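You operate a simulated robot arm through the tools that you are given. There is no shell and no other tool.

Carry out the task below with a simulated two-armed robot. There is one attempt and no reset: what you move stays moved.

JOB
Size the end rail's short patch and lay the gold leaf on it.
Fine: oil size with the blue brush, leave the yellow brush; the cover slid to the wax and back over the size after; brush and sheet go back; leave the long patch. Set down upright: squat brush with blue handle.

Only the result counts: the job must be done as asked and must still hold three seconds after the hand-in. Knocking over, shifting, dropping, spilling or breaking anything else fails it. A push-on lid holds only when it is set on centred and level and pressed home; a screw cap is set on level and turned clockwise until tight. Flat cloth is picked up by pressing the open fingertips on it (5 to 10 N) and closing them slowly along it; thin cloth reads only 2 to 8 mm in the jaws.

ROBOT AND FRAMES
Two 7-joint arms with two-finger grippers on one trunk that stands fixed in place. Base frame: the origin is at the foot of the trunk, x ahead of it, y to its left, z up. Readings come in m, degrees, newtons and seconds.
The left shoulder is at [0.099, 0.216, 1.091], the right one opposite. With the tool pointing down near the work surface each hand reaches from about 0.34 to 0.84 m from the base axis, measured 20 degrees to its own side. Payload 3.18 kg a hand.
The TCP of each hand is the grasp point between the finger pads, 0.03 m short of the fingertips. In the tool frame z runs along the fingers and y along their closing line. The gripper opens to 0.144 m; its body begins 0.103 m behind the TCP.
Orientation is that of the tool frame in the base frame, as [roll, pitch, yaw] about the fixed x, y, z axes, in that order (R = Rz(yaw) Ry(pitch) Rx(roll)). With the fingers straight down and closing along the base's y, the tool's x points along the base's -x, its y along +y and its z along -z.

CONTROLS
- The arms move only by the tool drive_tool. It takes "left_series", "right_series" or both (then of equal length, played together; a hand with none holds still); each is a list of rows, each a list of 6 numbers: the shift along the base's x, y, z in m, then the turn, a rotation vector about the base's x, y, z in degrees. In form: [[tx, ty, tz, wx, wy, wz], ...]. A call has 1 to 20 rows; each row shifts and turns the commanded pose from where the row before left it. "left_fingers" and "right_fingers" are, for a hand that has rows, the opening in per cent of the stroke, from 0 (shut) to 100 (fully open), set as the call begins (left out, the last holds). Rows are played at 5 a second. More than 0.05 m and 8.6 degrees between two rows, or a gripper value outside its range, and nothing of the call is played. A pose out of reach is approached as far as the arm can. The call stops where the force on the tool passes 40 N (or 10 N more than at its start, if that is more) or the arm is blocked; 0.2 s more then pass. The fingers move at their own pace (about 0.1867 m/s each) and stop on an object; they squeeze with about 29 N. The grip force told is the motor's: it shows also when the fingers shut on nothing. Time passes only in rows, and 0.2 s behind the last, so rows that do not move let the fingers close. The reply holds the time, the measured pose of the TCP, the force on the tool along the base axes, the opening and the grip force, in the units named above and with some noise, with the torque about the TCP (base axes, N m) and any sound that the robot's microphone picked up.
- Cameras (640 x 400 px; columns grow to the right, rows downward): "scene" is now at [0.1938, -0.0344, 1.2959]; the picture's right is [-0.50, -0.86, 0.00], its down [-0.43, 0.25, -0.87] and it looks along [0.75, -0.44, -0.50] (base axes); focal length 301 px, centre (320, 200). "left" rides on the left gripper at [0.077, -0.016, -0.143] in its tool frame; the picture's right is [0.21, 0.98, 0.00], its down [-0.84, 0.18, -0.51] and it looks along [-0.50, 0.11, 0.86] (tool axes); focal length 218 px, centre (320, 200). "right" rides on the right gripper at [0.076, 0.016, -0.143] in its tool frame; the picture's right is [-0.21, 0.98, 0.00], its down [-0.84, -0.18, -0.51] and it looks along [-0.50, -0.11, 0.86] (tool axes); focal length 218 px, centre (320, 200). There is no depth. A picture from a camera that has moved, and an enlarged one, comes with that camera's place and axes in the base frame and with its lens. The place of the scene camera against the robot may be out by one fixed shift of up to 0.018 m in any direction.
- snapshot(camera): a new picture of that camera. The clock stands still meanwhile.
- raise_lower(by): moves the trunk up (or, below 0, down) by that many m; the arms and the scene camera ride with it, the base frame stays. It gives what a move gives, with no picture.
- pan_tilt(pan, tilt): turns the head with the scene camera to pan (to the left, within 80 degrees either way) and tilt (down, from -29 to 69), counted from straight ahead of the robot (the tilt from the chest, where the trunk bows). It gives what a move gives.
- zoom(camera, box): a new picture of the part [left, top, right, bottom] of that camera's present view, enlarged. The clock stands still meanwhile.
- finish_job(): hands the job in; it is judged then, once.

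Nothing tells you positions but the pictures and the camera data. Unless the task says otherwise, let go and move clear before handing in.

The tools are called after "Emit:" as name(argument=value, ...) on one line, values as JSON. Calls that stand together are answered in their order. drive_tool: Moves the arms, as the interface text tells. Its arguments: {"type":"object","properties":{"left_series":{"type":"array","items":{"type":"array","items":{"type":"number"}}},"left_fingers":{"type":"number"},"right_series":{"type":"array","items":{"type":"array","items":{"type":"number"}}},"right_fingers":{"type":"number"}},"required":[]} The other tools are called the same way: raise_lower (by) moves the trunk up or down; pan_tilt (pan, tilt) turns the head that bears the scene camera; snapshot (camera) takes a picture; zoom (camera, box) takes an enlarged picture of a part of a camera's view; finish_job () hands the job in.

At the start:

```text
time_s: 0.0
left_tcp_pos: [0.4167, -0.0476, 1.0845]
left_orientation: [-179.9, -0.1, -179.9]
left_force: [0.3, 0.1, 0.1]
left_torque: [0.01, -0.02, 0.02]
left_width: 0.1441
left_finger_force: 0.0
right_tcp_pos: [0.3907, -0.5188, 1.1512]
right_orientation: [179.9, 0.0, 179.9]
right_force: [0.3, 0.0, 0.6]
right_torque: [-0.01, -0.04, 0.0]
right_width: 0.1438
right_finger_force: 0.1
trunk travel left (down, up): [-0.175, 0.194]
head pan, tilt (commanded): [-30.1, 29.8]
```

scene: 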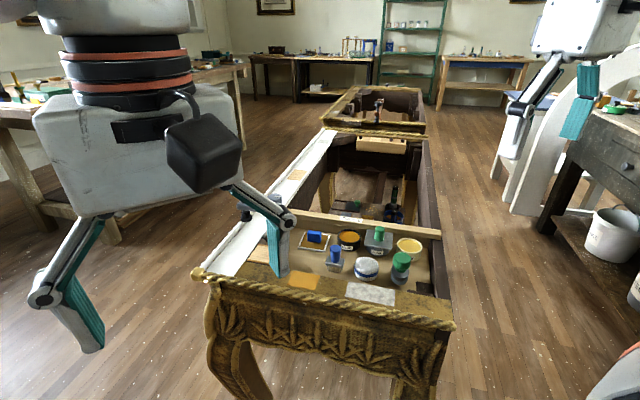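
right: 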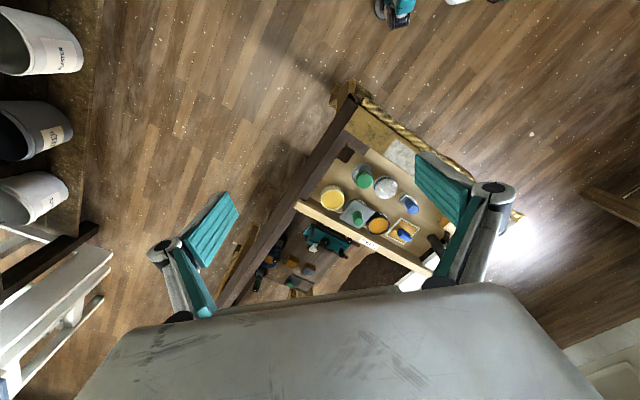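
left: 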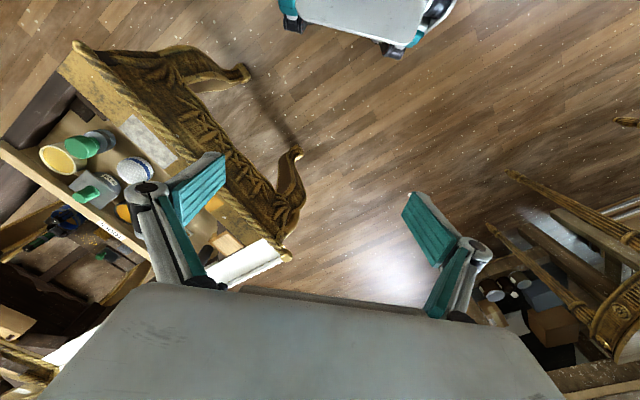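

I see a carved gilded table frame with jars and brushes on a board, but the left arm hides part of it. I'll zoom in to identify things before moving.

Emit:
zoom(camera="scene", box=[190, 180, 460, 350])

Emit:
zoom(camera="right", box=[230, 80, 540, 300])

Emit:
zoom(camera="left", box=[0, 30, 310, 290])

```text
2.35 times, centred on (325, 265) of scene
camera zoom: at [0.1938, -0.0344, 1.2959], right [-0.5, -0.86, 0.0], down [-0.43, 0.25, -0.87], along [0.75, -0.44, -0.5], focal length 709 px, centre (308, 47)
```

zoom: 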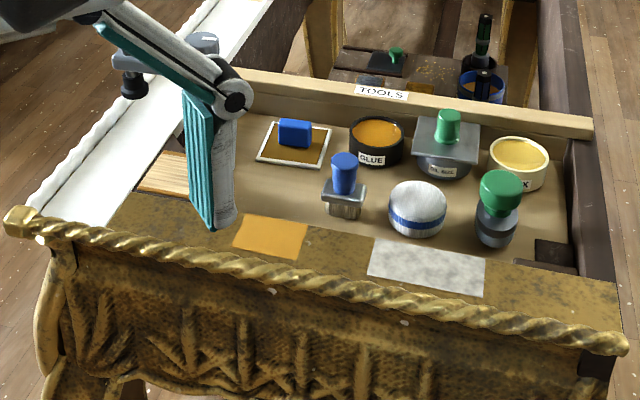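

```text
1.82 times, centred on (385, 190) of right
camera zoom: at [0.3155, -0.5028, 1.2936], right [0.21, 0.98, 0.0], down [0.84, -0.18, 0.51], along [0.5, -0.11, -0.86], focal length 397 px, centre (202, 218)
```

zoom: 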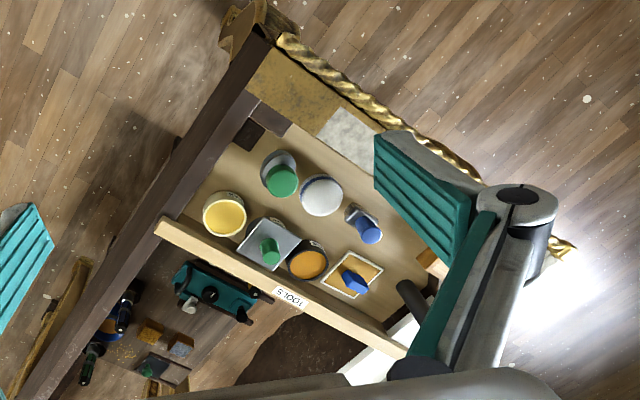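

```text
1.54 times, centred on (155, 160) of left
camera zoom: at [0.34, -0.063, 1.2272], right [-0.21, 0.98, 0.0], down [0.84, 0.18, 0.51], along [0.5, 0.11, -0.86], focal length 336 px, centre (574, 262)
```

zoom: 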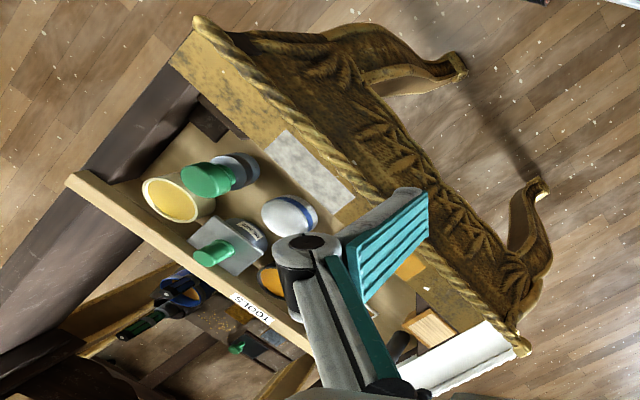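

The end rail is near the robot, its top at about z 0.8. The left hand blocks the view, so I'll move it to the left and take fresh pictures.

Emit:
drive_tool(left_series=[[0, 0.04, 0.01, 0, 0, 0], [0, 0.05, 0.01, 0, 0, 0], [0, 0.05, 0.01, 0, 0, 0], [0, 0.05, 0.01, 0, 0, 0], [0, 0.05, 0, 0, 0, 0], [0, 0.05, 0, 0, 0, 0], [0, 0.04, 0, 0, 0, 0]])

Emit:
pan_tilt(pan=-38, tilt=42)

Emit:
snapshot(camera="scene")

Emit:
snapshot(camera="right")

```text
refused: row 2 steps farther than a row can; nothing moved
```

```text
time_s: 0.7
left_tcp_pos: [0.4162, -0.0476, 1.0833]
left_orientation: [-179.9, -0.1, -179.9]
left_force: [0.6, 0.2, 0.2]
left_torque: [0.01, 0.03, -0.02]
left_width: 0.1441
left_finger_force: 0.1
right_tcp_pos: [0.3903, -0.5194, 1.1504]
right_orientation: [179.8, 0.1, 180.0]
right_force: [0.5, -1.0, 0.0]
right_torque: [-0.02, 0.03, 0.02]
right_width: 0.1441
right_finger_force: 0.0
trunk travel left (down, up): [-0.175, 0.194]
head pan, tilt (commanded): [-38.0, 42.0]
```

```text
taken
camera scene: at [0.1814, -0.0404, 1.2773], right [-0.62, -0.79, 0.0], down [-0.53, 0.41, -0.74], along [0.59, -0.46, -0.67], focal length 301 px, centre (320, 200)
```

scene: 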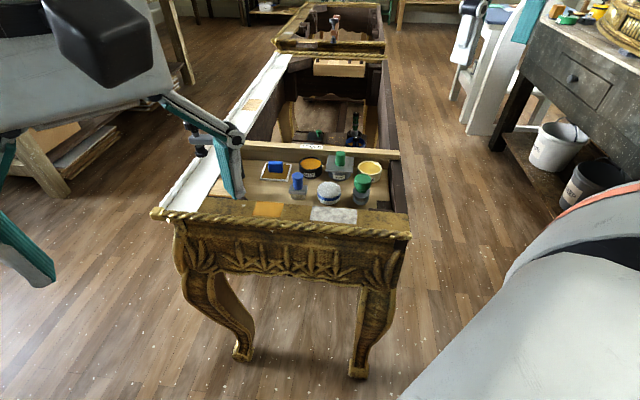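

```text
taken
camera right: at [0.3154, -0.5028, 1.2936], right [0.21, 0.98, 0.0], down [0.84, -0.18, 0.51], along [0.5, -0.11, -0.86], focal length 218 px, centre (320, 200)
```

right: 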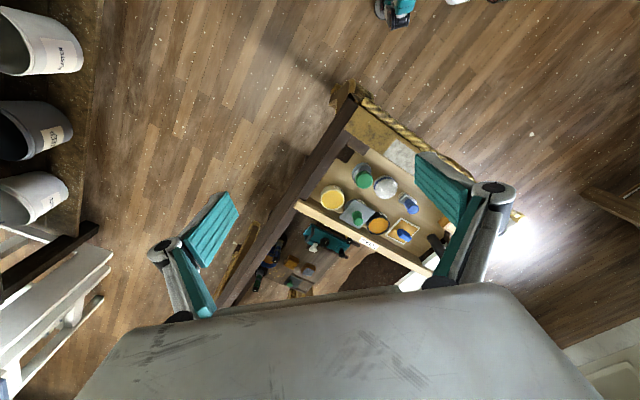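

The left hand still blocks the view because a row was over the step limit. I'll move it left in smaller steps.

Emit:
drive_tool(left_series=[[0, 0.03, 0.01, 0, 0, 0], [0, 0.045, 0.01, 0, 0, 0], [0, 0.045, 0.01, 0, 0, 0], [0, 0.045, 0.0, 0, 0, 0], [0, 0.045, 0, 0, 0, 0], [0, 0.045, 0, 0, 0, 0], [0, 0.045, 0, 0, 0, 0], [0, 0.02, 0, 0, 0, 0]])

Emit:
snapshot(camera="scene")

Emit:
zoom(camera="scene", box=[200, 120, 440, 270])

Emit:
snapshot(camera="left")

```text
time_s: 2.5
left_tcp_pos: [0.4147, 0.2725, 1.1138]
left_orientation: [-179.9, -0.1, -179.9]
left_force: [0.0, -1.2, 0.3]
left_torque: [0.01, 0.02, 0.02]
left_width: 0.144
left_finger_force: 0.0
right_tcp_pos: [0.3906, -0.5183, 1.1506]
right_orientation: [179.9, 0.0, 179.9]
right_force: [0.8, 0.3, -0.4]
right_torque: [0.01, -0.02, -0.01]
right_width: 0.1436
right_finger_force: 0.0
trunk travel left (down, up): [-0.175, 0.194]
head pan, tilt (commanded): [-38.0, 42.0]
```

```text
taken
camera scene: at [0.1815, -0.0403, 1.2772], right [-0.62, -0.79, 0.0], down [-0.53, 0.41, -0.74], along [0.59, -0.46, -0.67], focal length 301 px, centre (320, 200)
```

scene: 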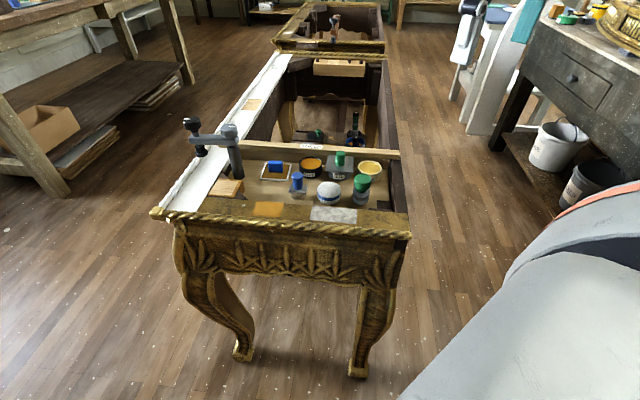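

```text
2.67 times, centred on (320, 195) of scene
camera zoom: at [0.1815, -0.0403, 1.2772], right [-0.62, -0.79, 0.0], down [-0.53, 0.41, -0.74], along [0.59, -0.46, -0.67], focal length 804 px, centre (320, 213)
```

zoom: 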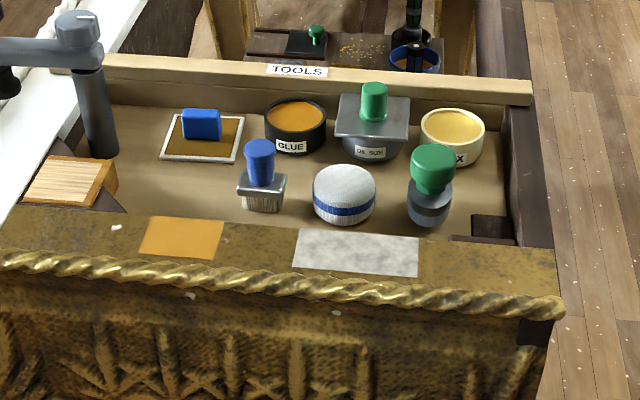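

```text
taken
camera left: at [0.3388, 0.2565, 1.2578], right [-0.21, 0.98, 0.0], down [0.84, 0.18, 0.51], along [0.49, 0.11, -0.86], focal length 218 px, centre (320, 200)
```

left: 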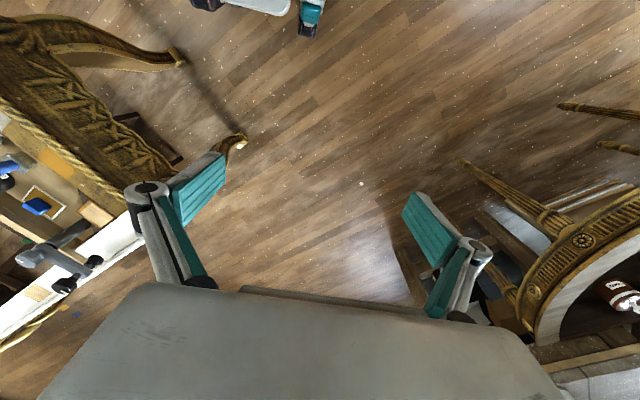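

Now the tray is clear to see: a sheet with a blue block, glue, oil size under a green-knobbed cover, wax, the blue brush, a white dome and a green-topped item. The rail carries an orange patch (short) and a grey one (long). I'll look closer from both cameras.

Emit:
zoom(camera="scene", box=[240, 140, 400, 240])

Emit:
zoom(camera="right", box=[300, 80, 480, 280])

Emit:
zoom(camera="scene", box=[240, 90, 400, 190])

Emit:
zoom(camera="right", box=[230, 210, 360, 310])

```text
4.00 times, centred on (320, 190) of scene
camera zoom: at [0.1815, -0.0403, 1.2772], right [-0.62, -0.79, 0.0], down [-0.53, 0.41, -0.74], along [0.59, -0.46, -0.67], focal length 1206 px, centre (320, 240)
```

zoom: 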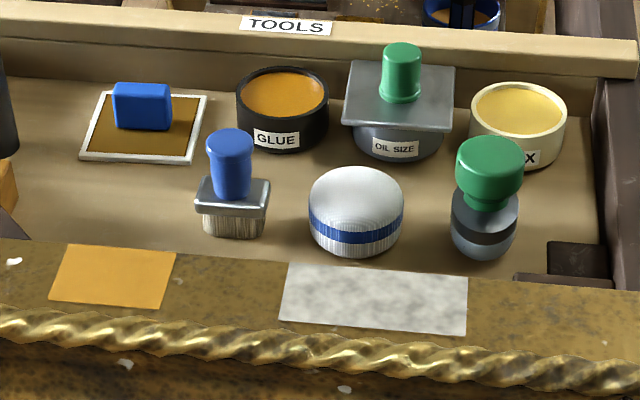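

```text
2.00 times, centred on (390, 180) of right
camera zoom: at [0.3155, -0.5028, 1.2936], right [0.21, 0.98, 0.0], down [0.84, -0.18, 0.51], along [0.5, -0.11, -0.86], focal length 436 px, centre (180, 240)
```

zoom: 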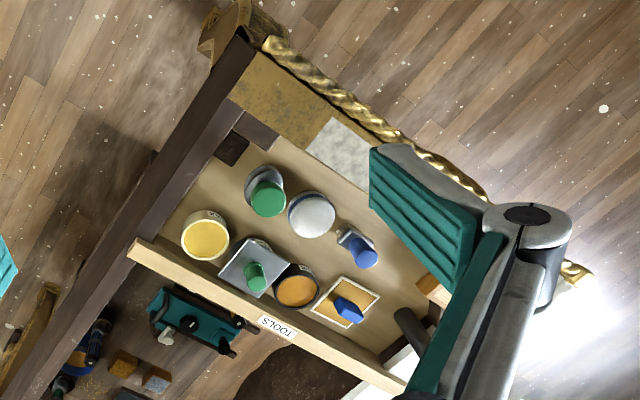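

```text
4.00 times, centred on (320, 140) of scene
camera zoom: at [0.1815, -0.0403, 1.2772], right [-0.62, -0.79, 0.0], down [-0.53, 0.41, -0.74], along [0.59, -0.46, -0.67], focal length 1206 px, centre (320, 440)
```

zoom: 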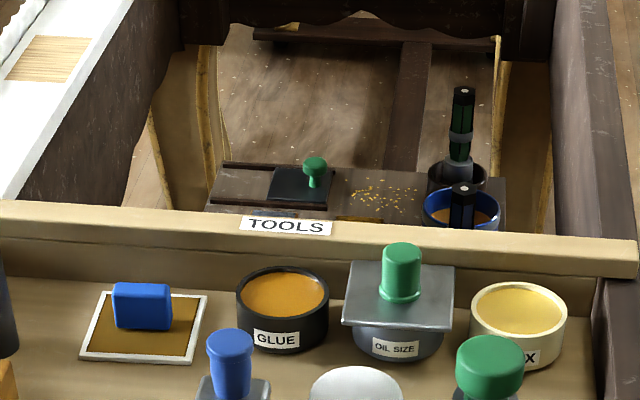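

```text
4.00 times, centred on (295, 260) of right
camera zoom: at [0.3155, -0.5028, 1.2936], right [0.21, 0.98, 0.0], down [0.84, -0.18, 0.51], along [0.5, -0.11, -0.86], focal length 873 px, centre (420, -40)
```

zoom: 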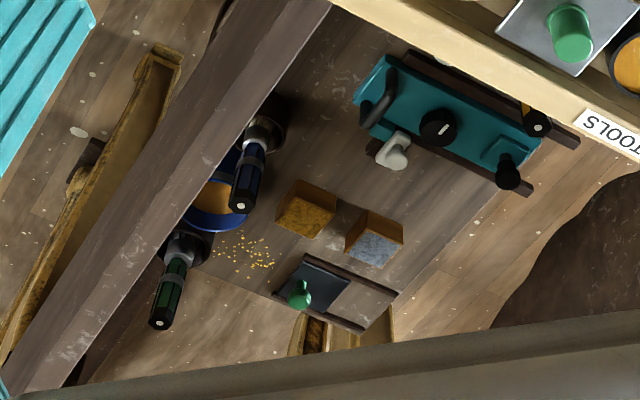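

The lower shelf behind the TOOLS strip has unrelated gear, so I'll leave that. I take the tray to sit around x 0.5–0.75, y −0.25 to −0.55. I'll bring the right hand camera over it, staying high, to measure.

Emit:
drive_tool(right_series=[[0.015, 0.04, 0, 0, 0, 0], [0.015, 0.045, 0, 0, 0, 0], [0.015, 0.045, 0, 0, 0, 0], [0.01, 0.04, 0, 0, 0, 0], [0, 0, 0, 0, 0, 0]])

Emit:
snapshot(camera="right")

Emit:
zoom(camera="right", box=[200, 60, 440, 210])

```text
time_s: 3.7
left_tcp_pos: [0.4163, 0.2712, 1.114]
left_orientation: [-179.8, -0.1, -179.8]
left_force: [0.4, 0.8, -0.4]
left_torque: [-0.03, 0.0, 0.01]
left_width: 0.144
left_finger_force: 0.1
right_tcp_pos: [0.4445, -0.351, 1.1512]
right_orientation: [179.8, -0.1, -179.9]
right_force: [-0.1, -0.6, 0.2]
right_torque: [-0.02, 0.0, 0.02]
right_width: 0.1441
right_finger_force: 0.0
right hand out of reach, approached as far as the arm can: row 4
trunk travel left (down, up): [-0.175, 0.194]
head pan, tilt (commanded): [-38.0, 42.0]
```

```text
taken
camera right: at [0.3691, -0.3346, 1.2946], right [0.21, 0.98, 0.0], down [0.84, -0.18, 0.51], along [0.49, -0.1, -0.86], focal length 218 px, centre (320, 200)
```

right: 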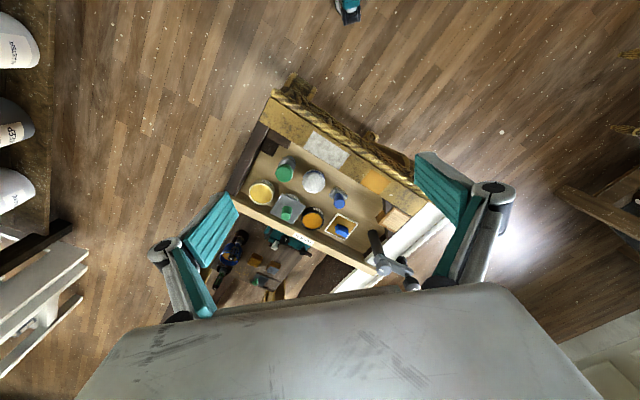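

```text
2.67 times, centred on (320, 135) of right
camera zoom: at [0.3691, -0.3346, 1.2946], right [0.21, 0.98, 0.0], down [0.84, -0.18, 0.51], along [0.49, -0.1, -0.86], focal length 582 px, centre (320, 373)
```

zoom: 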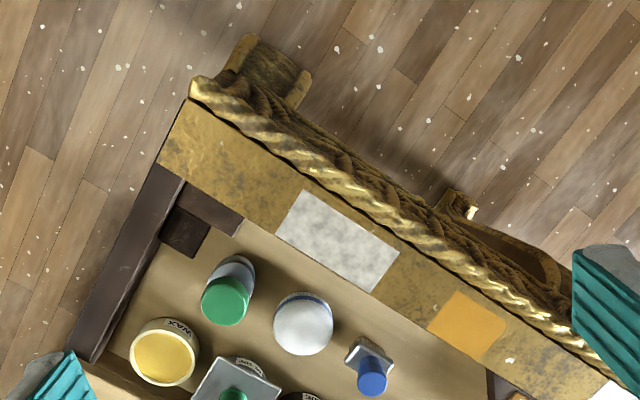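

The short orange patch looks to be centred near (0.62, −0.25, 0.82), about 54 × 44 mm, and the grey long patch near (0.52, −0.35). I'll lower the camera for more exact measurements.

Emit:
drive_tool(right_series=[[0.0, 0, -0.04, 0, 0, 0], [0.01, 0, -0.04, 0, 0, 0], [0.01, 0, -0.03, 0, 0, 0], [0, 0, 0, 0, 0, 0], [0, 0, 0, 0, 0, 0]])

Emit:
snapshot(camera="right")

Emit:
zoom(camera="right", box=[180, 40, 440, 280])

```text
time_s: 4.9
left_tcp_pos: [0.4143, 0.2715, 1.1146]
left_orientation: [-179.9, -0.1, -179.9]
left_force: [-0.5, 0.3, 0.1]
left_torque: [0.01, -0.03, 0.0]
left_width: 0.1441
left_finger_force: 0.1
right_tcp_pos: [0.4714, -0.3997, 1.0716]
right_orientation: [179.7, -0.1, -180.0]
right_force: [-0.5, -0.3, 0.0]
right_torque: [0.0, -0.02, 0.0]
right_width: 0.1438
right_finger_force: 0.0
right hand out of reach, approached as far as the arm can: row 1, 2, 3
trunk travel left (down, up): [-0.175, 0.194]
head pan, tilt (commanded): [-38.0, 42.0]
```

```text
taken
camera right: at [0.3959, -0.3836, 1.2136], right [0.21, 0.98, 0.0], down [0.84, -0.18, 0.5], along [0.49, -0.1, -0.86], focal length 218 px, centre (320, 200)
```

right: 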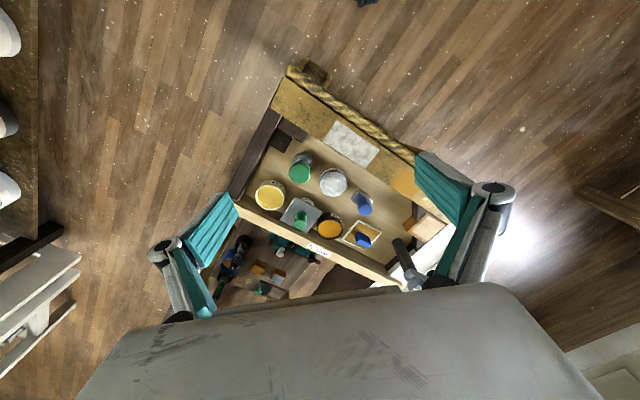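

```text
1.67 times, centred on (310, 160) of right
camera zoom: at [0.3959, -0.3836, 1.2136], right [0.21, 0.98, 0.0], down [0.84, -0.18, 0.5], along [0.49, -0.1, -0.86], focal length 364 px, centre (337, 267)
```

zoom: 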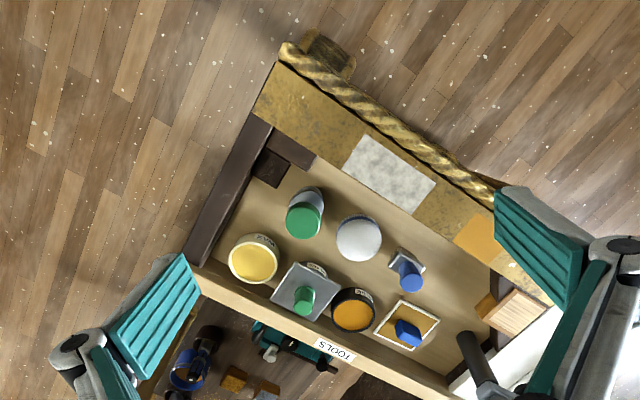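

The right arm could not get to the commanded pose with this wrist yaw, and it now sits near (0.471, −0.400, 1.072). I'll turn the tool a bit counter-clockwise to see if that frees it up.

Emit:
drive_tool(right_series=[[0, 0, 0, 0, 0, 8], [0, 0, 0, 0, 0, 8], [0, 0, 0, 0, 0, 8], [0, 0, 0, 0, 0, 0]])

```text
time_s: 5.9
left_tcp_pos: [0.4141, 0.2718, 1.1146]
left_orientation: [-179.9, -0.1, -180.0]
left_force: [-0.9, -0.4, 0.5]
left_torque: [0.03, -0.05, 0.01]
left_width: 0.1443
left_finger_force: 0.0
right_tcp_pos: [0.4715, -0.4002, 1.0722]
right_orientation: [179.9, 0.0, -155.9]
right_force: [0.3, 0.2, 0.0]
right_torque: [0.02, 0.0, 0.04]
right_width: 0.1438
right_finger_force: 0.0
trunk travel left (down, up): [-0.175, 0.194]
head pan, tilt (commanded): [-38.0, 42.0]
```

The turn worked with no reach warning. Now I'll test moving inward with this yaw.

Emit:
drive_tool(right_series=[[0.01, 0.03, 0, 0, 0, 0], [0.02, 0.03, 0, 0, 0, 0], [0, 0, 0, 0, 0, 0]])

```text
time_s: 6.7
left_tcp_pos: [0.4139, 0.2712, 1.1147]
left_orientation: [-180.0, 0.0, -179.9]
left_force: [0.2, 0.0, 0.2]
left_torque: [-0.02, -0.02, 0.02]
left_width: 0.1439
left_finger_force: 0.0
right_tcp_pos: [0.5007, -0.3404, 1.073]
right_orientation: [-180.0, 0.1, -156.1]
right_force: [0.6, -0.6, 0.7]
right_torque: [0.0, -0.01, 0.02]
right_width: 0.1443
right_finger_force: 0.1
trunk travel left (down, up): [-0.175, 0.194]
head pan, tilt (commanded): [-38.0, 42.0]
```

That yaw frees the arm. Now I'll take close pictures from here.

Emit:
snapshot(camera="right")

Emit:
zoom(camera="right", box=[170, 60, 450, 280])

```text
taken
camera right: at [0.4248, -0.3551, 1.2152], right [-0.21, 0.98, 0.0], down [0.84, 0.18, 0.51], along [0.5, 0.11, -0.86], focal length 218 px, centre (320, 200)
```

right: 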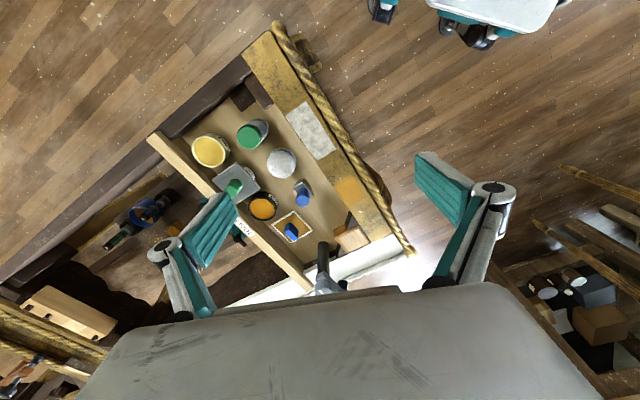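

```text
1.82 times, centred on (310, 170) of right
camera zoom: at [0.4248, -0.3551, 1.2152], right [-0.21, 0.98, 0.0], down [0.84, 0.18, 0.51], along [0.5, 0.11, -0.86], focal length 397 px, centre (338, 254)
```

zoom: 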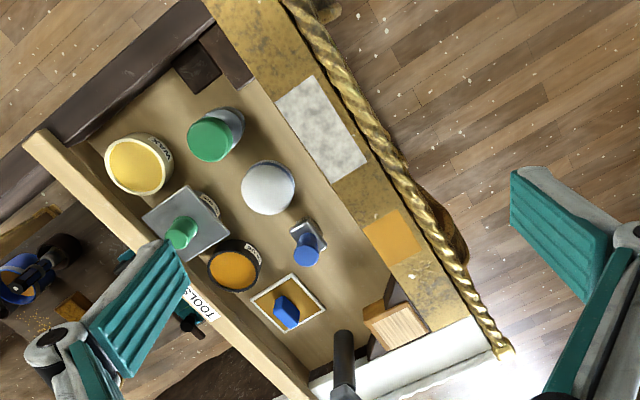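

This view shows everything I need. I'll zoom further for precise pixel positions before moving to a second viewpoint.

Emit:
zoom(camera="right", box=[180, 100, 340, 200])

Emit:
zoom(camera="right", box=[240, 150, 400, 250])

```text
4.00 times, centred on (260, 150) of right
camera zoom: at [0.4248, -0.3551, 1.2152], right [-0.21, 0.98, 0.0], down [0.84, 0.18, 0.51], along [0.5, 0.11, -0.86], focal length 873 px, centre (560, 400)
```

zoom: 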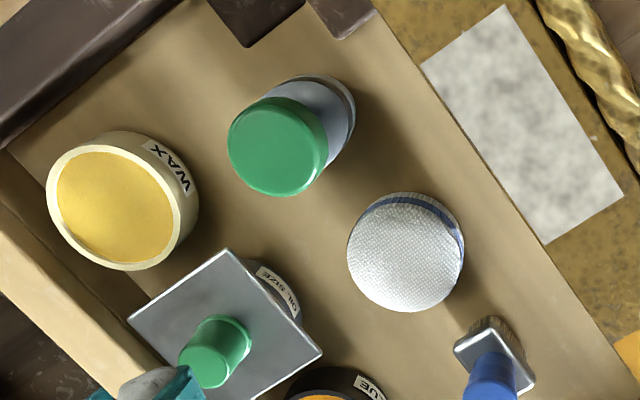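

```text
4.00 times, centred on (320, 200) of right
camera zoom: at [0.4248, -0.3551, 1.2152], right [-0.21, 0.98, 0.0], down [0.84, 0.18, 0.51], along [0.5, 0.11, -0.86], focal length 873 px, centre (320, 200)
```

zoom: 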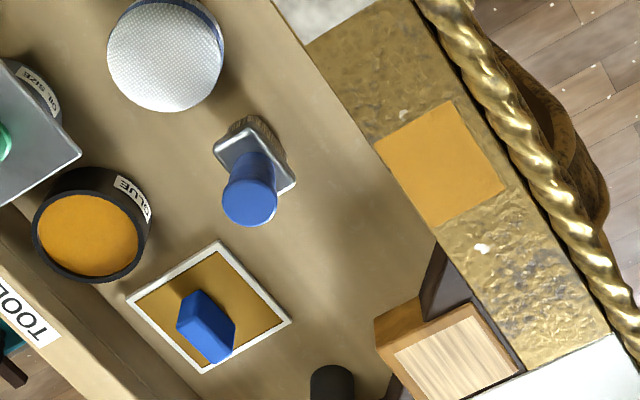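

I'll shift the hand by about (+0.06, −0.08) at the same height to get a second viewpoint.

Emit:
drive_tool(right_series=[[0.02, -0.03, 0, 0, 0, 0], [0.02, -0.03, 0, 0, 0, 0], [0.02, -0.02, 0, 0, 0, 0], [0, 0, 0, 0, 0, 0], [0, 0, 0, 0, 0, 0]])

Emit:
snapshot(camera="right")

Emit:
zoom(camera="right", box=[220, 60, 380, 160])

Emit:
zoom(camera="right", box=[280, 120, 440, 220])

```text
time_s: 7.9
left_tcp_pos: [0.4149, 0.2717, 1.1144]
left_orientation: [-179.8, -0.1, -180.0]
left_force: [0.2, -0.2, -0.2]
left_torque: [0.02, 0.02, -0.01]
left_width: 0.144
left_finger_force: 0.0
right_tcp_pos: [0.5597, -0.4202, 1.0695]
right_orientation: [179.9, 0.0, -156.1]
right_force: [-0.7, -0.8, -0.1]
right_torque: [-0.04, 0.01, -0.02]
right_width: 0.1438
right_finger_force: 0.0
trunk travel left (down, up): [-0.175, 0.194]
head pan, tilt (commanded): [-38.0, 42.0]
```

```text
taken
camera right: at [0.4838, -0.4362, 1.2126], right [-0.21, 0.98, 0.0], down [0.84, 0.18, 0.51], along [0.5, 0.11, -0.86], focal length 218 px, centre (320, 200)
```

right: 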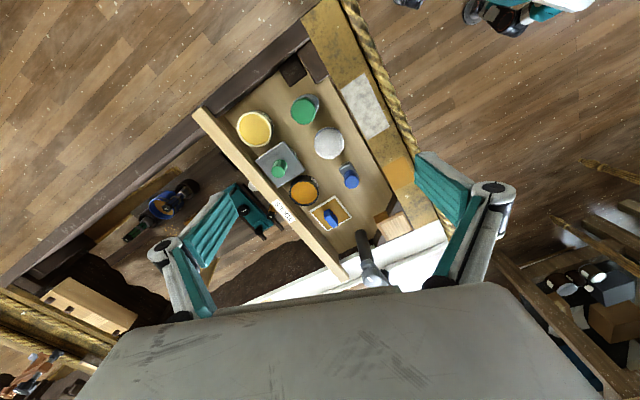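

```text
4.00 times, centred on (300, 110) of right
camera zoom: at [0.4838, -0.4362, 1.2126], right [-0.21, 0.98, 0.0], down [0.84, 0.18, 0.51], along [0.5, 0.11, -0.86], focal length 873 px, centre (400, 560)
```

zoom: 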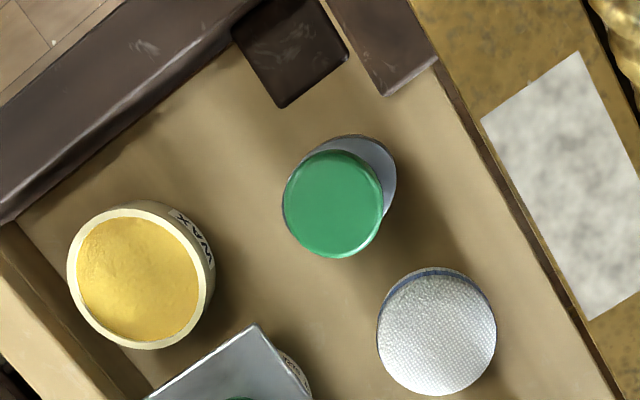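

```text
4.00 times, centred on (360, 170) of right
camera zoom: at [0.4838, -0.4362, 1.2126], right [-0.21, 0.98, 0.0], down [0.84, 0.18, 0.51], along [0.5, 0.11, -0.86], focal length 873 px, centre (160, 320)
```

zoom: 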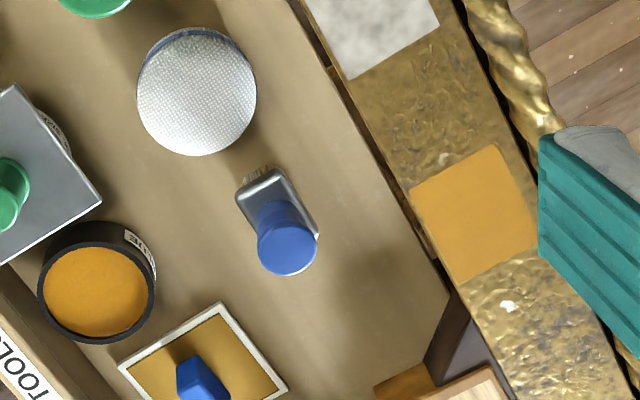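

From two views I get: tray floor z≈0.797, rail top ≈0.824, patch centre ≈(0.619,−0.250), blue brush top ≈(0.643,−0.343,0.856), cover plate centre ≈(0.647,−0.477,0.828), wax ≈(0.596,−0.532) and sheet centre ≈(0.757,−0.352). I'll zoom in on the cover knob and the sheet block next.

Emit:
zoom(camera="right", box=[230, 110, 330, 210])

Emit:
zoom(camera="right", box=[300, 150, 380, 240])

Emit:
zoom(camera="scene", box=[250, 140, 330, 200])

Emit:
zoom(camera="scene", box=[320, 140, 400, 200])

```text
4.00 times, centred on (280, 160) of right
camera zoom: at [0.4838, -0.4362, 1.2126], right [-0.21, 0.98, 0.0], down [0.84, 0.18, 0.51], along [0.5, 0.11, -0.86], focal length 873 px, centre (480, 360)
```

zoom: 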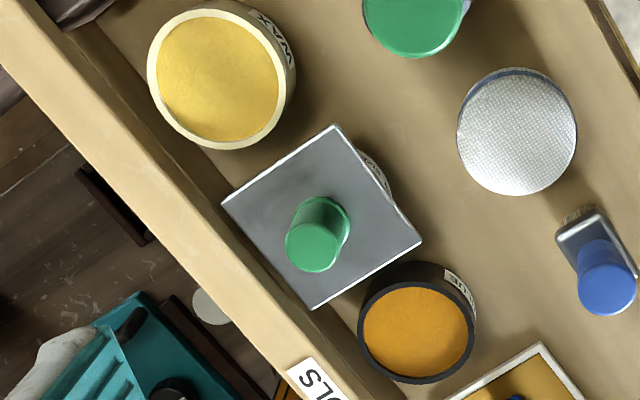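

```text
4.44 times, centred on (340, 195) of right
camera zoom: at [0.4838, -0.4362, 1.2126], right [-0.21, 0.98, 0.0], down [0.84, 0.18, 0.51], along [0.5, 0.11, -0.86], focal length 970 px, centre (231, 222)
```

zoom: 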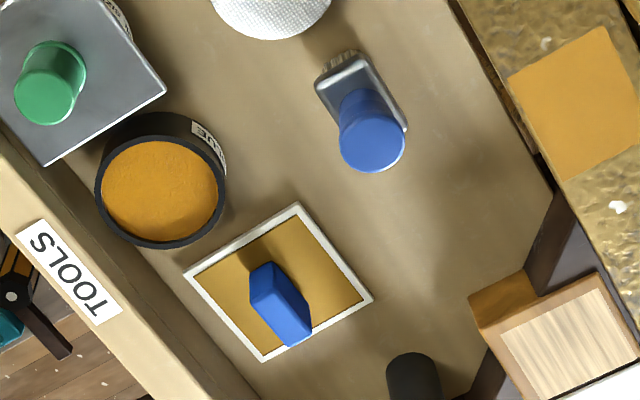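

```text
6.67 times, centred on (290, 170) of scene
camera zoom: at [0.1817, -0.0406, 1.2772], right [-0.62, -0.79, 0.0], down [-0.53, 0.41, -0.74], along [0.59, -0.46, -0.67], focal length 2009 px, centre (520, 400)
```

zoom: 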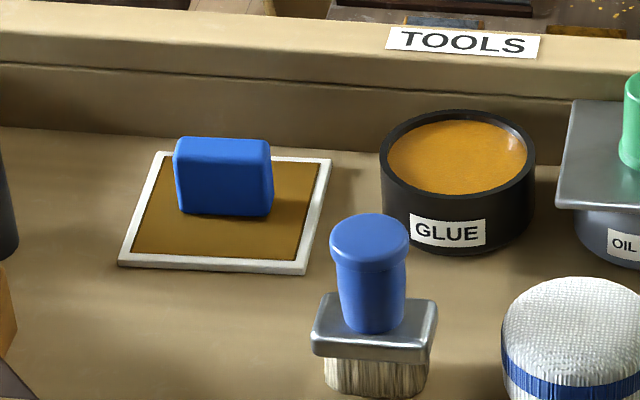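

```text
6.67 times, centred on (360, 170) of scene
camera zoom: at [0.1817, -0.0406, 1.2772], right [-0.62, -0.79, 0.0], down [-0.53, 0.41, -0.74], along [0.59, -0.46, -0.67], focal length 2009 px, centre (53, 400)
```

zoom: 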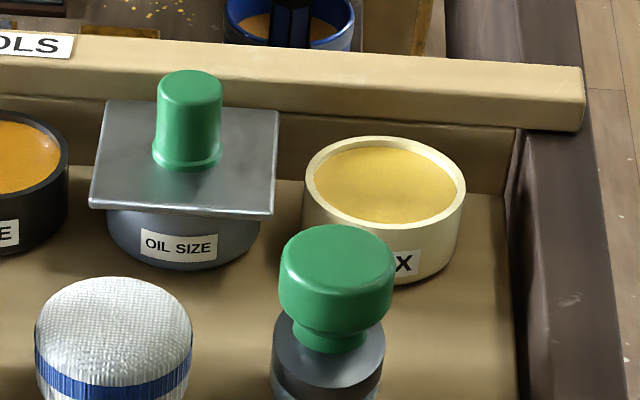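

The knob top measures (0.648, −0.477, 0.858), the plate about 65 mm square. The sheet's block is about 40×12 mm with its long side along the rail, so a yaw of +46° (closing across the tray) suits everything. I'll move above the knob at z 0.95 with a narrower opening.

Emit:
drive_tool(right_series=[[0.02, -0.014, -0.02, 0, 0, 7.4], [0.022, -0.014, -0.03, 0, 0, 7.3], [0.023, -0.014, -0.03, 0, 0, 7.3], [0.023, -0.015, -0.03, 0, 0, 0], [0, 0, 0, 0, 0, 0], [0, 0, 0, 0, 0, 0]], right_fingers=38)

Emit:
snapshot(camera="right")

Emit:
snapshot(camera="scene")

```text
time_s: 9.3
left_tcp_pos: [0.416, 0.2716, 1.1142]
left_orientation: [-179.9, 0.0, -179.9]
left_force: [0.1, -0.2, 0.0]
left_torque: [0.01, 0.01, -0.01]
left_width: 0.1441
left_finger_force: 0.0
right_tcp_pos: [0.65, -0.4793, 0.9606]
right_orientation: [179.9, 0.0, -134.1]
right_force: [0.8, 1.3, -0.8]
right_torque: [-0.01, 0.02, 0.04]
right_width: 0.0547
right_finger_force: 0.1
trunk travel left (down, up): [-0.175, 0.194]
head pan, tilt (commanded): [-38.0, 42.0]
```

```text
taken
camera right: at [0.5854, -0.5221, 1.1043], right [-0.56, 0.83, 0.0], down [0.72, 0.48, 0.51], along [0.42, 0.28, -0.86], focal length 218 px, centre (320, 200)
```

right: 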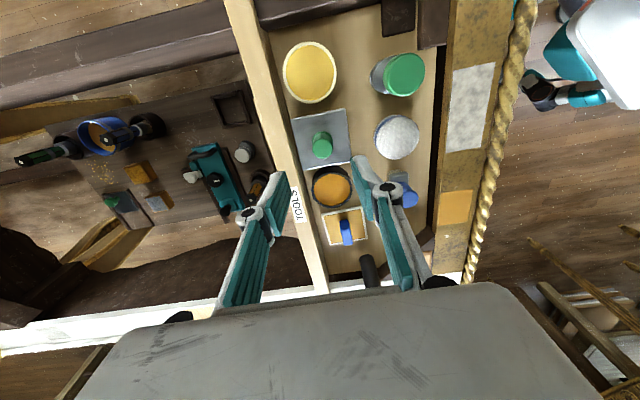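

```text
taken
camera scene: at [0.1819, -0.0406, 1.2771], right [-0.62, -0.79, 0.0], down [-0.53, 0.41, -0.74], along [0.59, -0.46, -0.67], focal length 301 px, centre (320, 200)
```

scene: 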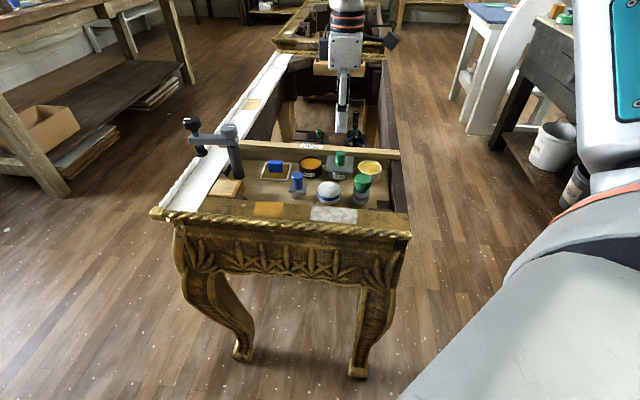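

The hand is above the knob at z 0.96, fingers on either side across the tray. I'll zoom to check the knob is centred under the TCP.

Emit:
zoom(camera="right", box=[270, 90, 410, 180])

```text
4.44 times, centred on (340, 135) of right
camera zoom: at [0.5854, -0.5221, 1.1043], right [-0.56, 0.83, 0.0], down [0.72, 0.48, 0.51], along [0.42, 0.28, -0.86], focal length 970 px, centre (231, 489)
```

zoom: 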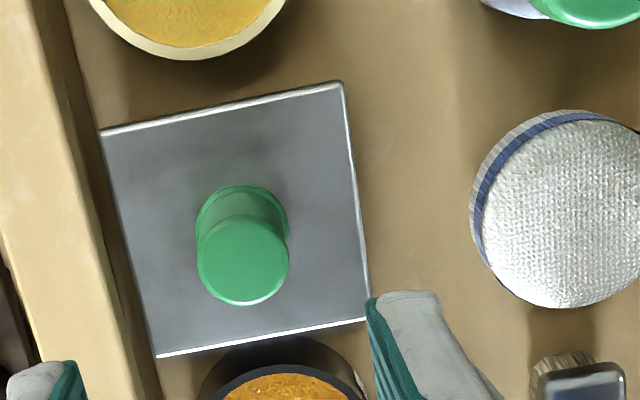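

The knob is about 2.8 mm off the TCP line, matching my triangulation. I'll correct that and descend to TCP z 0.867, leaving the fingertips about 10 mm above the plate.

Emit:
drive_tool(right_series=[[-0.0016, 0.0024, -0.03, 0, 0, 0], [0, 0, -0.03, 0, 0, 0], [0, 0, -0.02, 0, 0, 0], [0, 0, -0.0135, 0, 0, 0], [0, 0, 0, 0, 0, 0]])

Emit:
zoom(camera="scene", box=[260, 80, 420, 200])

Emit:
snapshot(camera="right")

```text
time_s: 10.5
left_tcp_pos: [0.4152, 0.2724, 1.1148]
left_orientation: [-180.0, -0.1, -180.0]
left_force: [0.1, 0.1, -0.6]
left_torque: [-0.01, -0.02, -0.02]
left_width: 0.1438
left_finger_force: 0.1
right_tcp_pos: [0.6485, -0.4754, 0.8697]
right_orientation: [179.9, 0.0, -134.0]
right_force: [0.8, 0.1, -0.5]
right_torque: [-0.02, 0.0, -0.01]
right_width: 0.0547
right_finger_force: 0.1
trunk travel left (down, up): [-0.175, 0.194]
head pan, tilt (commanded): [-38.0, 42.0]
```

```text
3.33 times, centred on (340, 140) of scene
camera zoom: at [0.1813, -0.0404, 1.2773], right [-0.62, -0.79, 0.0], down [-0.53, 0.41, -0.74], along [0.59, -0.46, -0.67], focal length 1005 px, centre (253, 400)
```

zoom: 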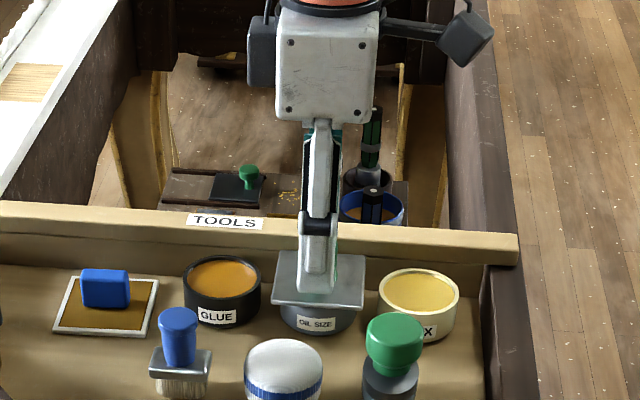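

```text
taken
camera right: at [0.5841, -0.5192, 1.0124], right [-0.56, 0.83, 0.0], down [0.72, 0.48, 0.51], along [0.42, 0.28, -0.86], focal length 218 px, centre (320, 200)
```

right: 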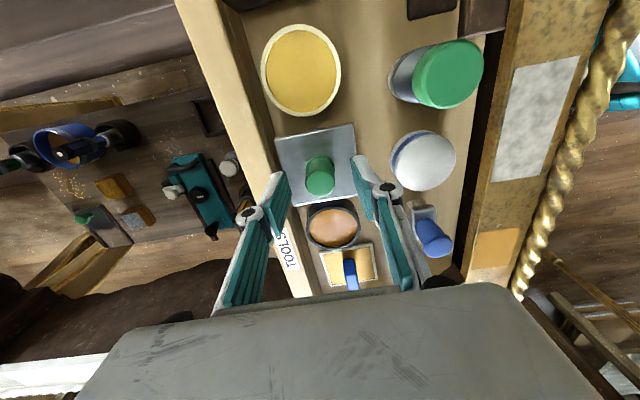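

The fingers straddle the knob and everything is clear. I'll close gently in two stages.

Emit:
drive_tool(right_series=[[0, 0, 0, 0, 0, 0], [0, 0, 0, 0, 0, 0]], right_fingers=19)

Emit:
drive_tool(right_series=[[0, 0, 0, 0, 0, 0], [0, 0, 0, 0, 0, 0], [0, 0, 0, 0, 0, 0]], right_fingers=8)

Emit:
zoom(camera="right", box=[220, 90, 420, 250])

```text
time_s: 11.1
left_tcp_pos: [0.4157, 0.2725, 1.1137]
left_orientation: [-179.9, -0.1, -179.9]
left_force: [0.8, 0.3, -0.6]
left_torque: [0.0, 0.0, 0.02]
left_width: 0.1439
left_finger_force: 0.1
right_tcp_pos: [0.6486, -0.4758, 0.8697]
right_orientation: [180.0, 0.0, -134.2]
right_force: [0.3, -0.3, 0.6]
right_torque: [0.02, -0.02, 0.02]
right_width: 0.0277
right_finger_force: 0.0
trunk travel left (down, up): [-0.175, 0.194]
head pan, tilt (commanded): [-38.0, 42.0]
```

```text
time_s: 11.9
left_tcp_pos: [0.4146, 0.2723, 1.114]
left_orientation: [-179.9, -0.1, -179.9]
left_force: [1.4, 0.2, 0.3]
left_torque: [0.01, -0.02, -0.02]
left_width: 0.144
left_finger_force: 0.0
right_tcp_pos: [0.6471, -0.4756, 0.8689]
right_orientation: [179.9, 0.0, -134.2]
right_force: [-3.8, 4.9, -1.5]
right_torque: [0.19, 0.02, -0.01]
right_width: 0.023
right_finger_force: 45.3
trunk travel left (down, up): [-0.175, 0.194]
head pan, tilt (commanded): [-38.0, 42.0]
```

```text
2.50 times, centred on (320, 170) of right
camera zoom: at [0.5838, -0.5188, 1.0123], right [-0.56, 0.83, 0.0], down [0.72, 0.48, 0.51], along [0.42, 0.28, -0.86], focal length 546 px, centre (320, 275)
```

zoom: 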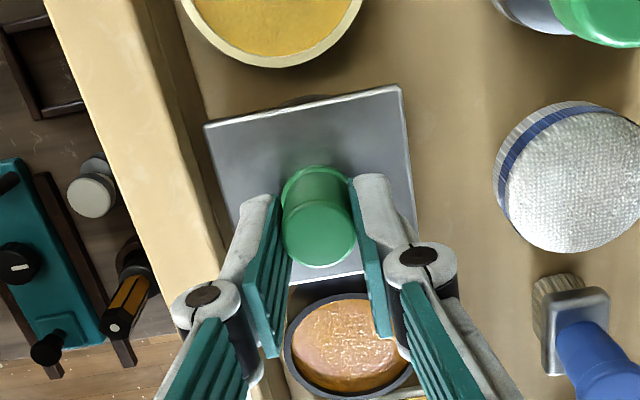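

The knob is held (23 mm wide), with a small sideways load of about 6 N. I'll shift a hair with it to relieve that and lift 3 mm to see how the cover moves.

Emit:
drive_tool(right_series=[[-0.0008, 0.0008, 0, 0, 0, 0], [0, 0, 0.0015, 0, 0, 0], [0, 0, 0.0015, 0, 0, 0], [0, 0, 0, 0, 0, 0]])

Emit:
zoom(camera="scene", box=[300, 120, 400, 200])

```text
time_s: 12.9
left_tcp_pos: [0.4156, 0.2704, 1.1151]
left_orientation: [180.0, -0.3, -179.9]
left_force: [0.7, -0.5, 0.1]
left_torque: [-0.01, 0.03, 0.01]
left_width: 0.1441
left_finger_force: 0.1
right_tcp_pos: [0.6472, -0.4769, 0.869]
right_orientation: [179.8, -0.1, -134.1]
right_force: [5.6, -4.8, -14.5]
right_torque: [0.35, -0.69, 0.11]
right_width: 0.0231
right_finger_force: 45.1
trunk travel left (down, up): [-0.175, 0.194]
head pan, tilt (commanded): [-38.0, 42.0]
```

```text
5.00 times, centred on (350, 160) of scene
camera zoom: at [0.1832, -0.0417, 1.2767], right [-0.62, -0.79, 0.0], down [-0.53, 0.41, -0.74], along [0.58, -0.46, -0.67], focal length 1507 px, centre (170, 400)
```

zoom: 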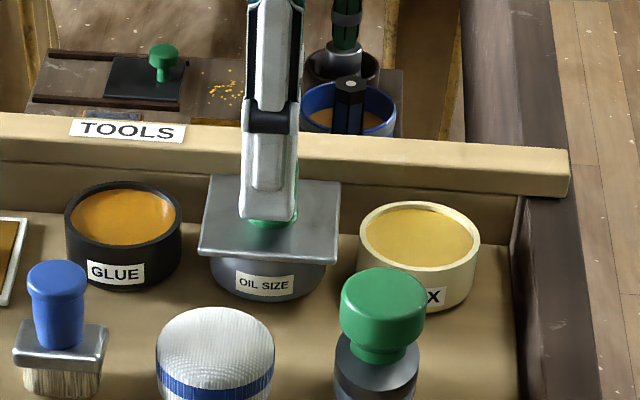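

The cover won't lift (14.5 N up-load, no movement), so it runs in a slide. I'll undo the lift, re-centre, and slide along the rail direction toward the wax in small steps while watching forces.

Emit:
drive_tool(right_series=[[0, 0, -0.0015, 0, 0, 0], [0.0004, -0.0004, -0.0015, 0, 0, 0], [0, 0, 0, 0, 0, 0]])

Emit:
drive_tool(right_series=[[-0.0035, -0.0036, 0, 0, 0, 0], [-0.0034, -0.0036, 0, 0, 0, 0], [0, 0, 0, 0, 0, 0]])

```text
time_s: 13.7
left_tcp_pos: [0.4157, 0.2715, 1.1149]
left_orientation: [-179.9, 0.0, -179.8]
left_force: [1.3, 0.1, 0.1]
left_torque: [0.02, 0.01, -0.05]
left_width: 0.1439
left_finger_force: 0.1
right_tcp_pos: [0.6488, -0.4741, 0.8694]
right_orientation: [-180.0, 0.1, -134.1]
right_force: [7.6, -8.6, 1.7]
right_torque: [-1.05, 0.61, -0.01]
right_width: 0.0231
right_finger_force: 44.8
trunk travel left (down, up): [-0.175, 0.194]
head pan, tilt (commanded): [-38.0, 42.0]
```

```text
time_s: 14.5
left_tcp_pos: [0.4162, 0.2704, 1.114]
left_orientation: [-180.0, 0.0, -179.9]
left_force: [-0.3, -0.1, 0.2]
left_torque: [-0.02, 0.02, -0.01]
left_width: 0.1441
left_finger_force: 0.1
right_tcp_pos: [0.6407, -0.4804, 0.8692]
right_orientation: [-179.9, 0.1, -134.1]
right_force: [10.7, -10.3, 7.5]
right_torque: [0.04, -0.63, 0.04]
right_width: 0.023
right_finger_force: 44.7
trunk travel left (down, up): [-0.175, 0.194]
head pan, tilt (commanded): [-38.0, 42.0]
```

It slides, but with about 15 N of side load pushing the tool away from the rail. I'll ease over 1 mm that way and check.

Emit:
drive_tool(right_series=[[0.0007, -0.0007, 0, 0, 0, 0], [0, 0, 0, 0, 0, 0], [0, 0, 0, 0, 0, 0]])

```text
time_s: 15.3
left_tcp_pos: [0.4148, 0.2716, 1.1153]
left_orientation: [-179.9, 0.0, -179.9]
left_force: [0.0, 0.3, -1.1]
left_torque: [0.01, 0.01, 0.01]
left_width: 0.1438
left_finger_force: 0.0
right_tcp_pos: [0.6413, -0.4823, 0.8684]
right_orientation: [179.9, 0.1, -134.1]
right_force: [6.9, -6.9, 18.3]
right_torque: [0.01, -0.33, -0.01]
right_width: 0.0227
right_finger_force: 44.8
trunk travel left (down, up): [-0.175, 0.194]
head pan, tilt (commanded): [-38.0, 42.0]
```

The side load fell to about 10 N but there is now an 18 N upward load. I'll hold still a moment to see whether it settles.

Emit:
drive_tool(right_series=[[0, 0, 0, 0, 0, 0], [0, 0, 0, 0, 0, 0], [0, 0, 0, 0, 0, 0]])

Emit:
zoom(camera="right", box=[220, 90, 420, 250])

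```text
time_s: 16.1
left_tcp_pos: [0.4137, 0.2719, 1.1145]
left_orientation: [-179.9, 0.0, -179.8]
left_force: [0.3, -0.3, 0.5]
left_torque: [0.01, -0.02, 0.01]
left_width: 0.1441
left_finger_force: 0.1
right_tcp_pos: [0.6405, -0.4818, 0.8688]
right_orientation: [-179.9, 0.0, -134.2]
right_force: [7.6, -6.7, 20.0]
right_torque: [-0.07, -0.3, 0.05]
right_width: 0.0228
right_finger_force: 45.3
trunk travel left (down, up): [-0.175, 0.194]
head pan, tilt (commanded): [-38.0, 42.0]
```

```text
2.50 times, centred on (320, 170) of right
camera zoom: at [0.5762, -0.5255, 1.012], right [-0.56, 0.83, 0.0], down [0.71, 0.48, 0.51], along [0.42, 0.28, -0.86], focal length 546 px, centre (320, 275)
```

zoom: 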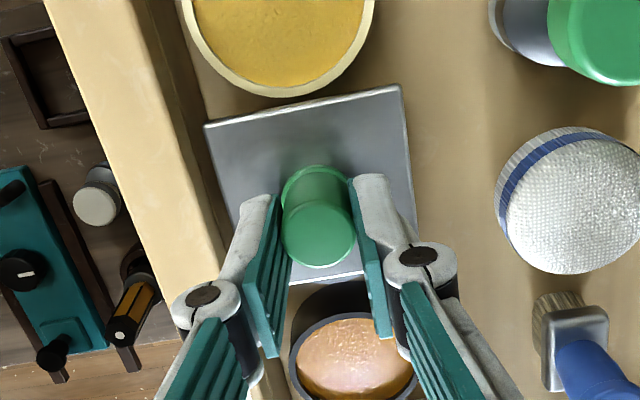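

The loads are steady, not growing. The cover has slid about 10 mm. I'll ease the tool up 3 mm to relieve the vertical load before going on.

Emit:
drive_tool(right_series=[[0.0003, -0.0003, 0.0015, 0, 0, 0], [0.0003, -0.0003, 0.001, 0, 0, 0], [0, 0, 0, 0, 0, 0]])

```text
time_s: 16.9
left_tcp_pos: [0.4154, 0.2727, 1.1135]
left_orientation: [-179.9, -0.1, -179.9]
left_force: [0.1, -0.3, 0.4]
left_torque: [-0.02, -0.02, -0.01]
left_width: 0.1439
left_finger_force: 0.1
right_tcp_pos: [0.6401, -0.4824, 0.8696]
right_orientation: [179.8, -0.1, -134.1]
right_force: [0.4, 0.4, 6.6]
right_torque: [0.44, -0.44, 0.01]
right_width: 0.023
right_finger_force: 45.1
trunk travel left (down, up): [-0.175, 0.194]
head pan, tilt (commanded): [-38.0, 42.0]
```

Good, the loads are nearly gone. I'll slide another 10 mm toward the wax and check the force trend.

Emit:
drive_tool(right_series=[[-0.0035, -0.0036, 0.001, 0, 0, 0], [-0.0034, -0.0036, 0, 0, 0, 0], [0, 0, 0, 0, 0, 0]])

```text
time_s: 17.7
left_tcp_pos: [0.4157, 0.2714, 1.1127]
left_orientation: [-179.9, -0.1, -179.9]
left_force: [-0.9, 0.0, -0.4]
left_torque: [0.02, 0.02, 0.0]
left_width: 0.1441
left_finger_force: 0.0
right_tcp_pos: [0.6322, -0.4906, 0.8694]
right_orientation: [179.7, -0.2, -134.1]
right_force: [-5.6, 4.6, -8.1]
right_torque: [0.18, 0.11, 0.08]
right_width: 0.0232
right_finger_force: 45.3
trunk travel left (down, up): [-0.175, 0.194]
head pan, tilt (commanded): [-38.0, 42.0]
```

The loads stay within about 10 N. I'll continue sliding with small corrections.

Emit:
drive_tool(right_series=[[-0.0038, -0.0033, -0.001, 0, 0, 0], [-0.0034, -0.0036, 0, 0, 0, 0], [-0.0034, -0.0036, 0, 0, 0, 0], [0, 0, 0, 0, 0, 0]])

Emit:
zoom(camera="scene", box=[300, 120, 400, 200])

```text
time_s: 18.7
left_tcp_pos: [0.4152, 0.2722, 1.114]
left_orientation: [-179.9, -0.1, -179.9]
left_force: [0.7, 0.2, 0.6]
left_torque: [-0.01, 0.0, 0.03]
left_width: 0.1439
left_finger_force: 0.0
right_tcp_pos: [0.6232, -0.5005, 0.87]
right_orientation: [179.6, -0.1, -134.1]
right_force: [-14.1, 14.6, -14.9]
right_torque: [0.28, 0.52, -0.06]
right_width: 0.0232
right_finger_force: 45.2
trunk travel left (down, up): [-0.175, 0.194]
head pan, tilt (commanded): [-38.0, 42.0]
```

```text
5.00 times, centred on (350, 160) of scene
camera zoom: at [0.1815, -0.0401, 1.2771], right [-0.62, -0.79, 0.0], down [-0.53, 0.41, -0.74], along [0.59, -0.46, -0.67], focal length 1507 px, centre (170, 400)
```

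zoom: 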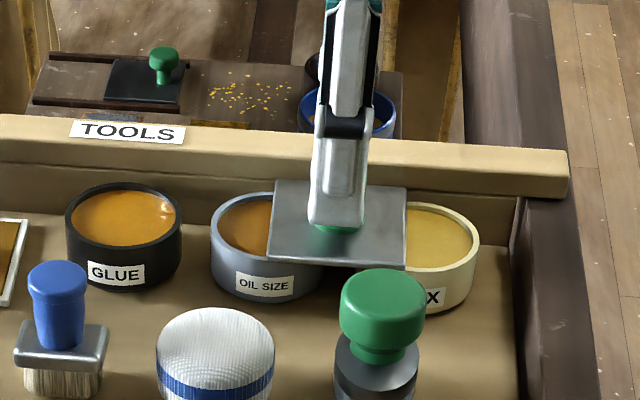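

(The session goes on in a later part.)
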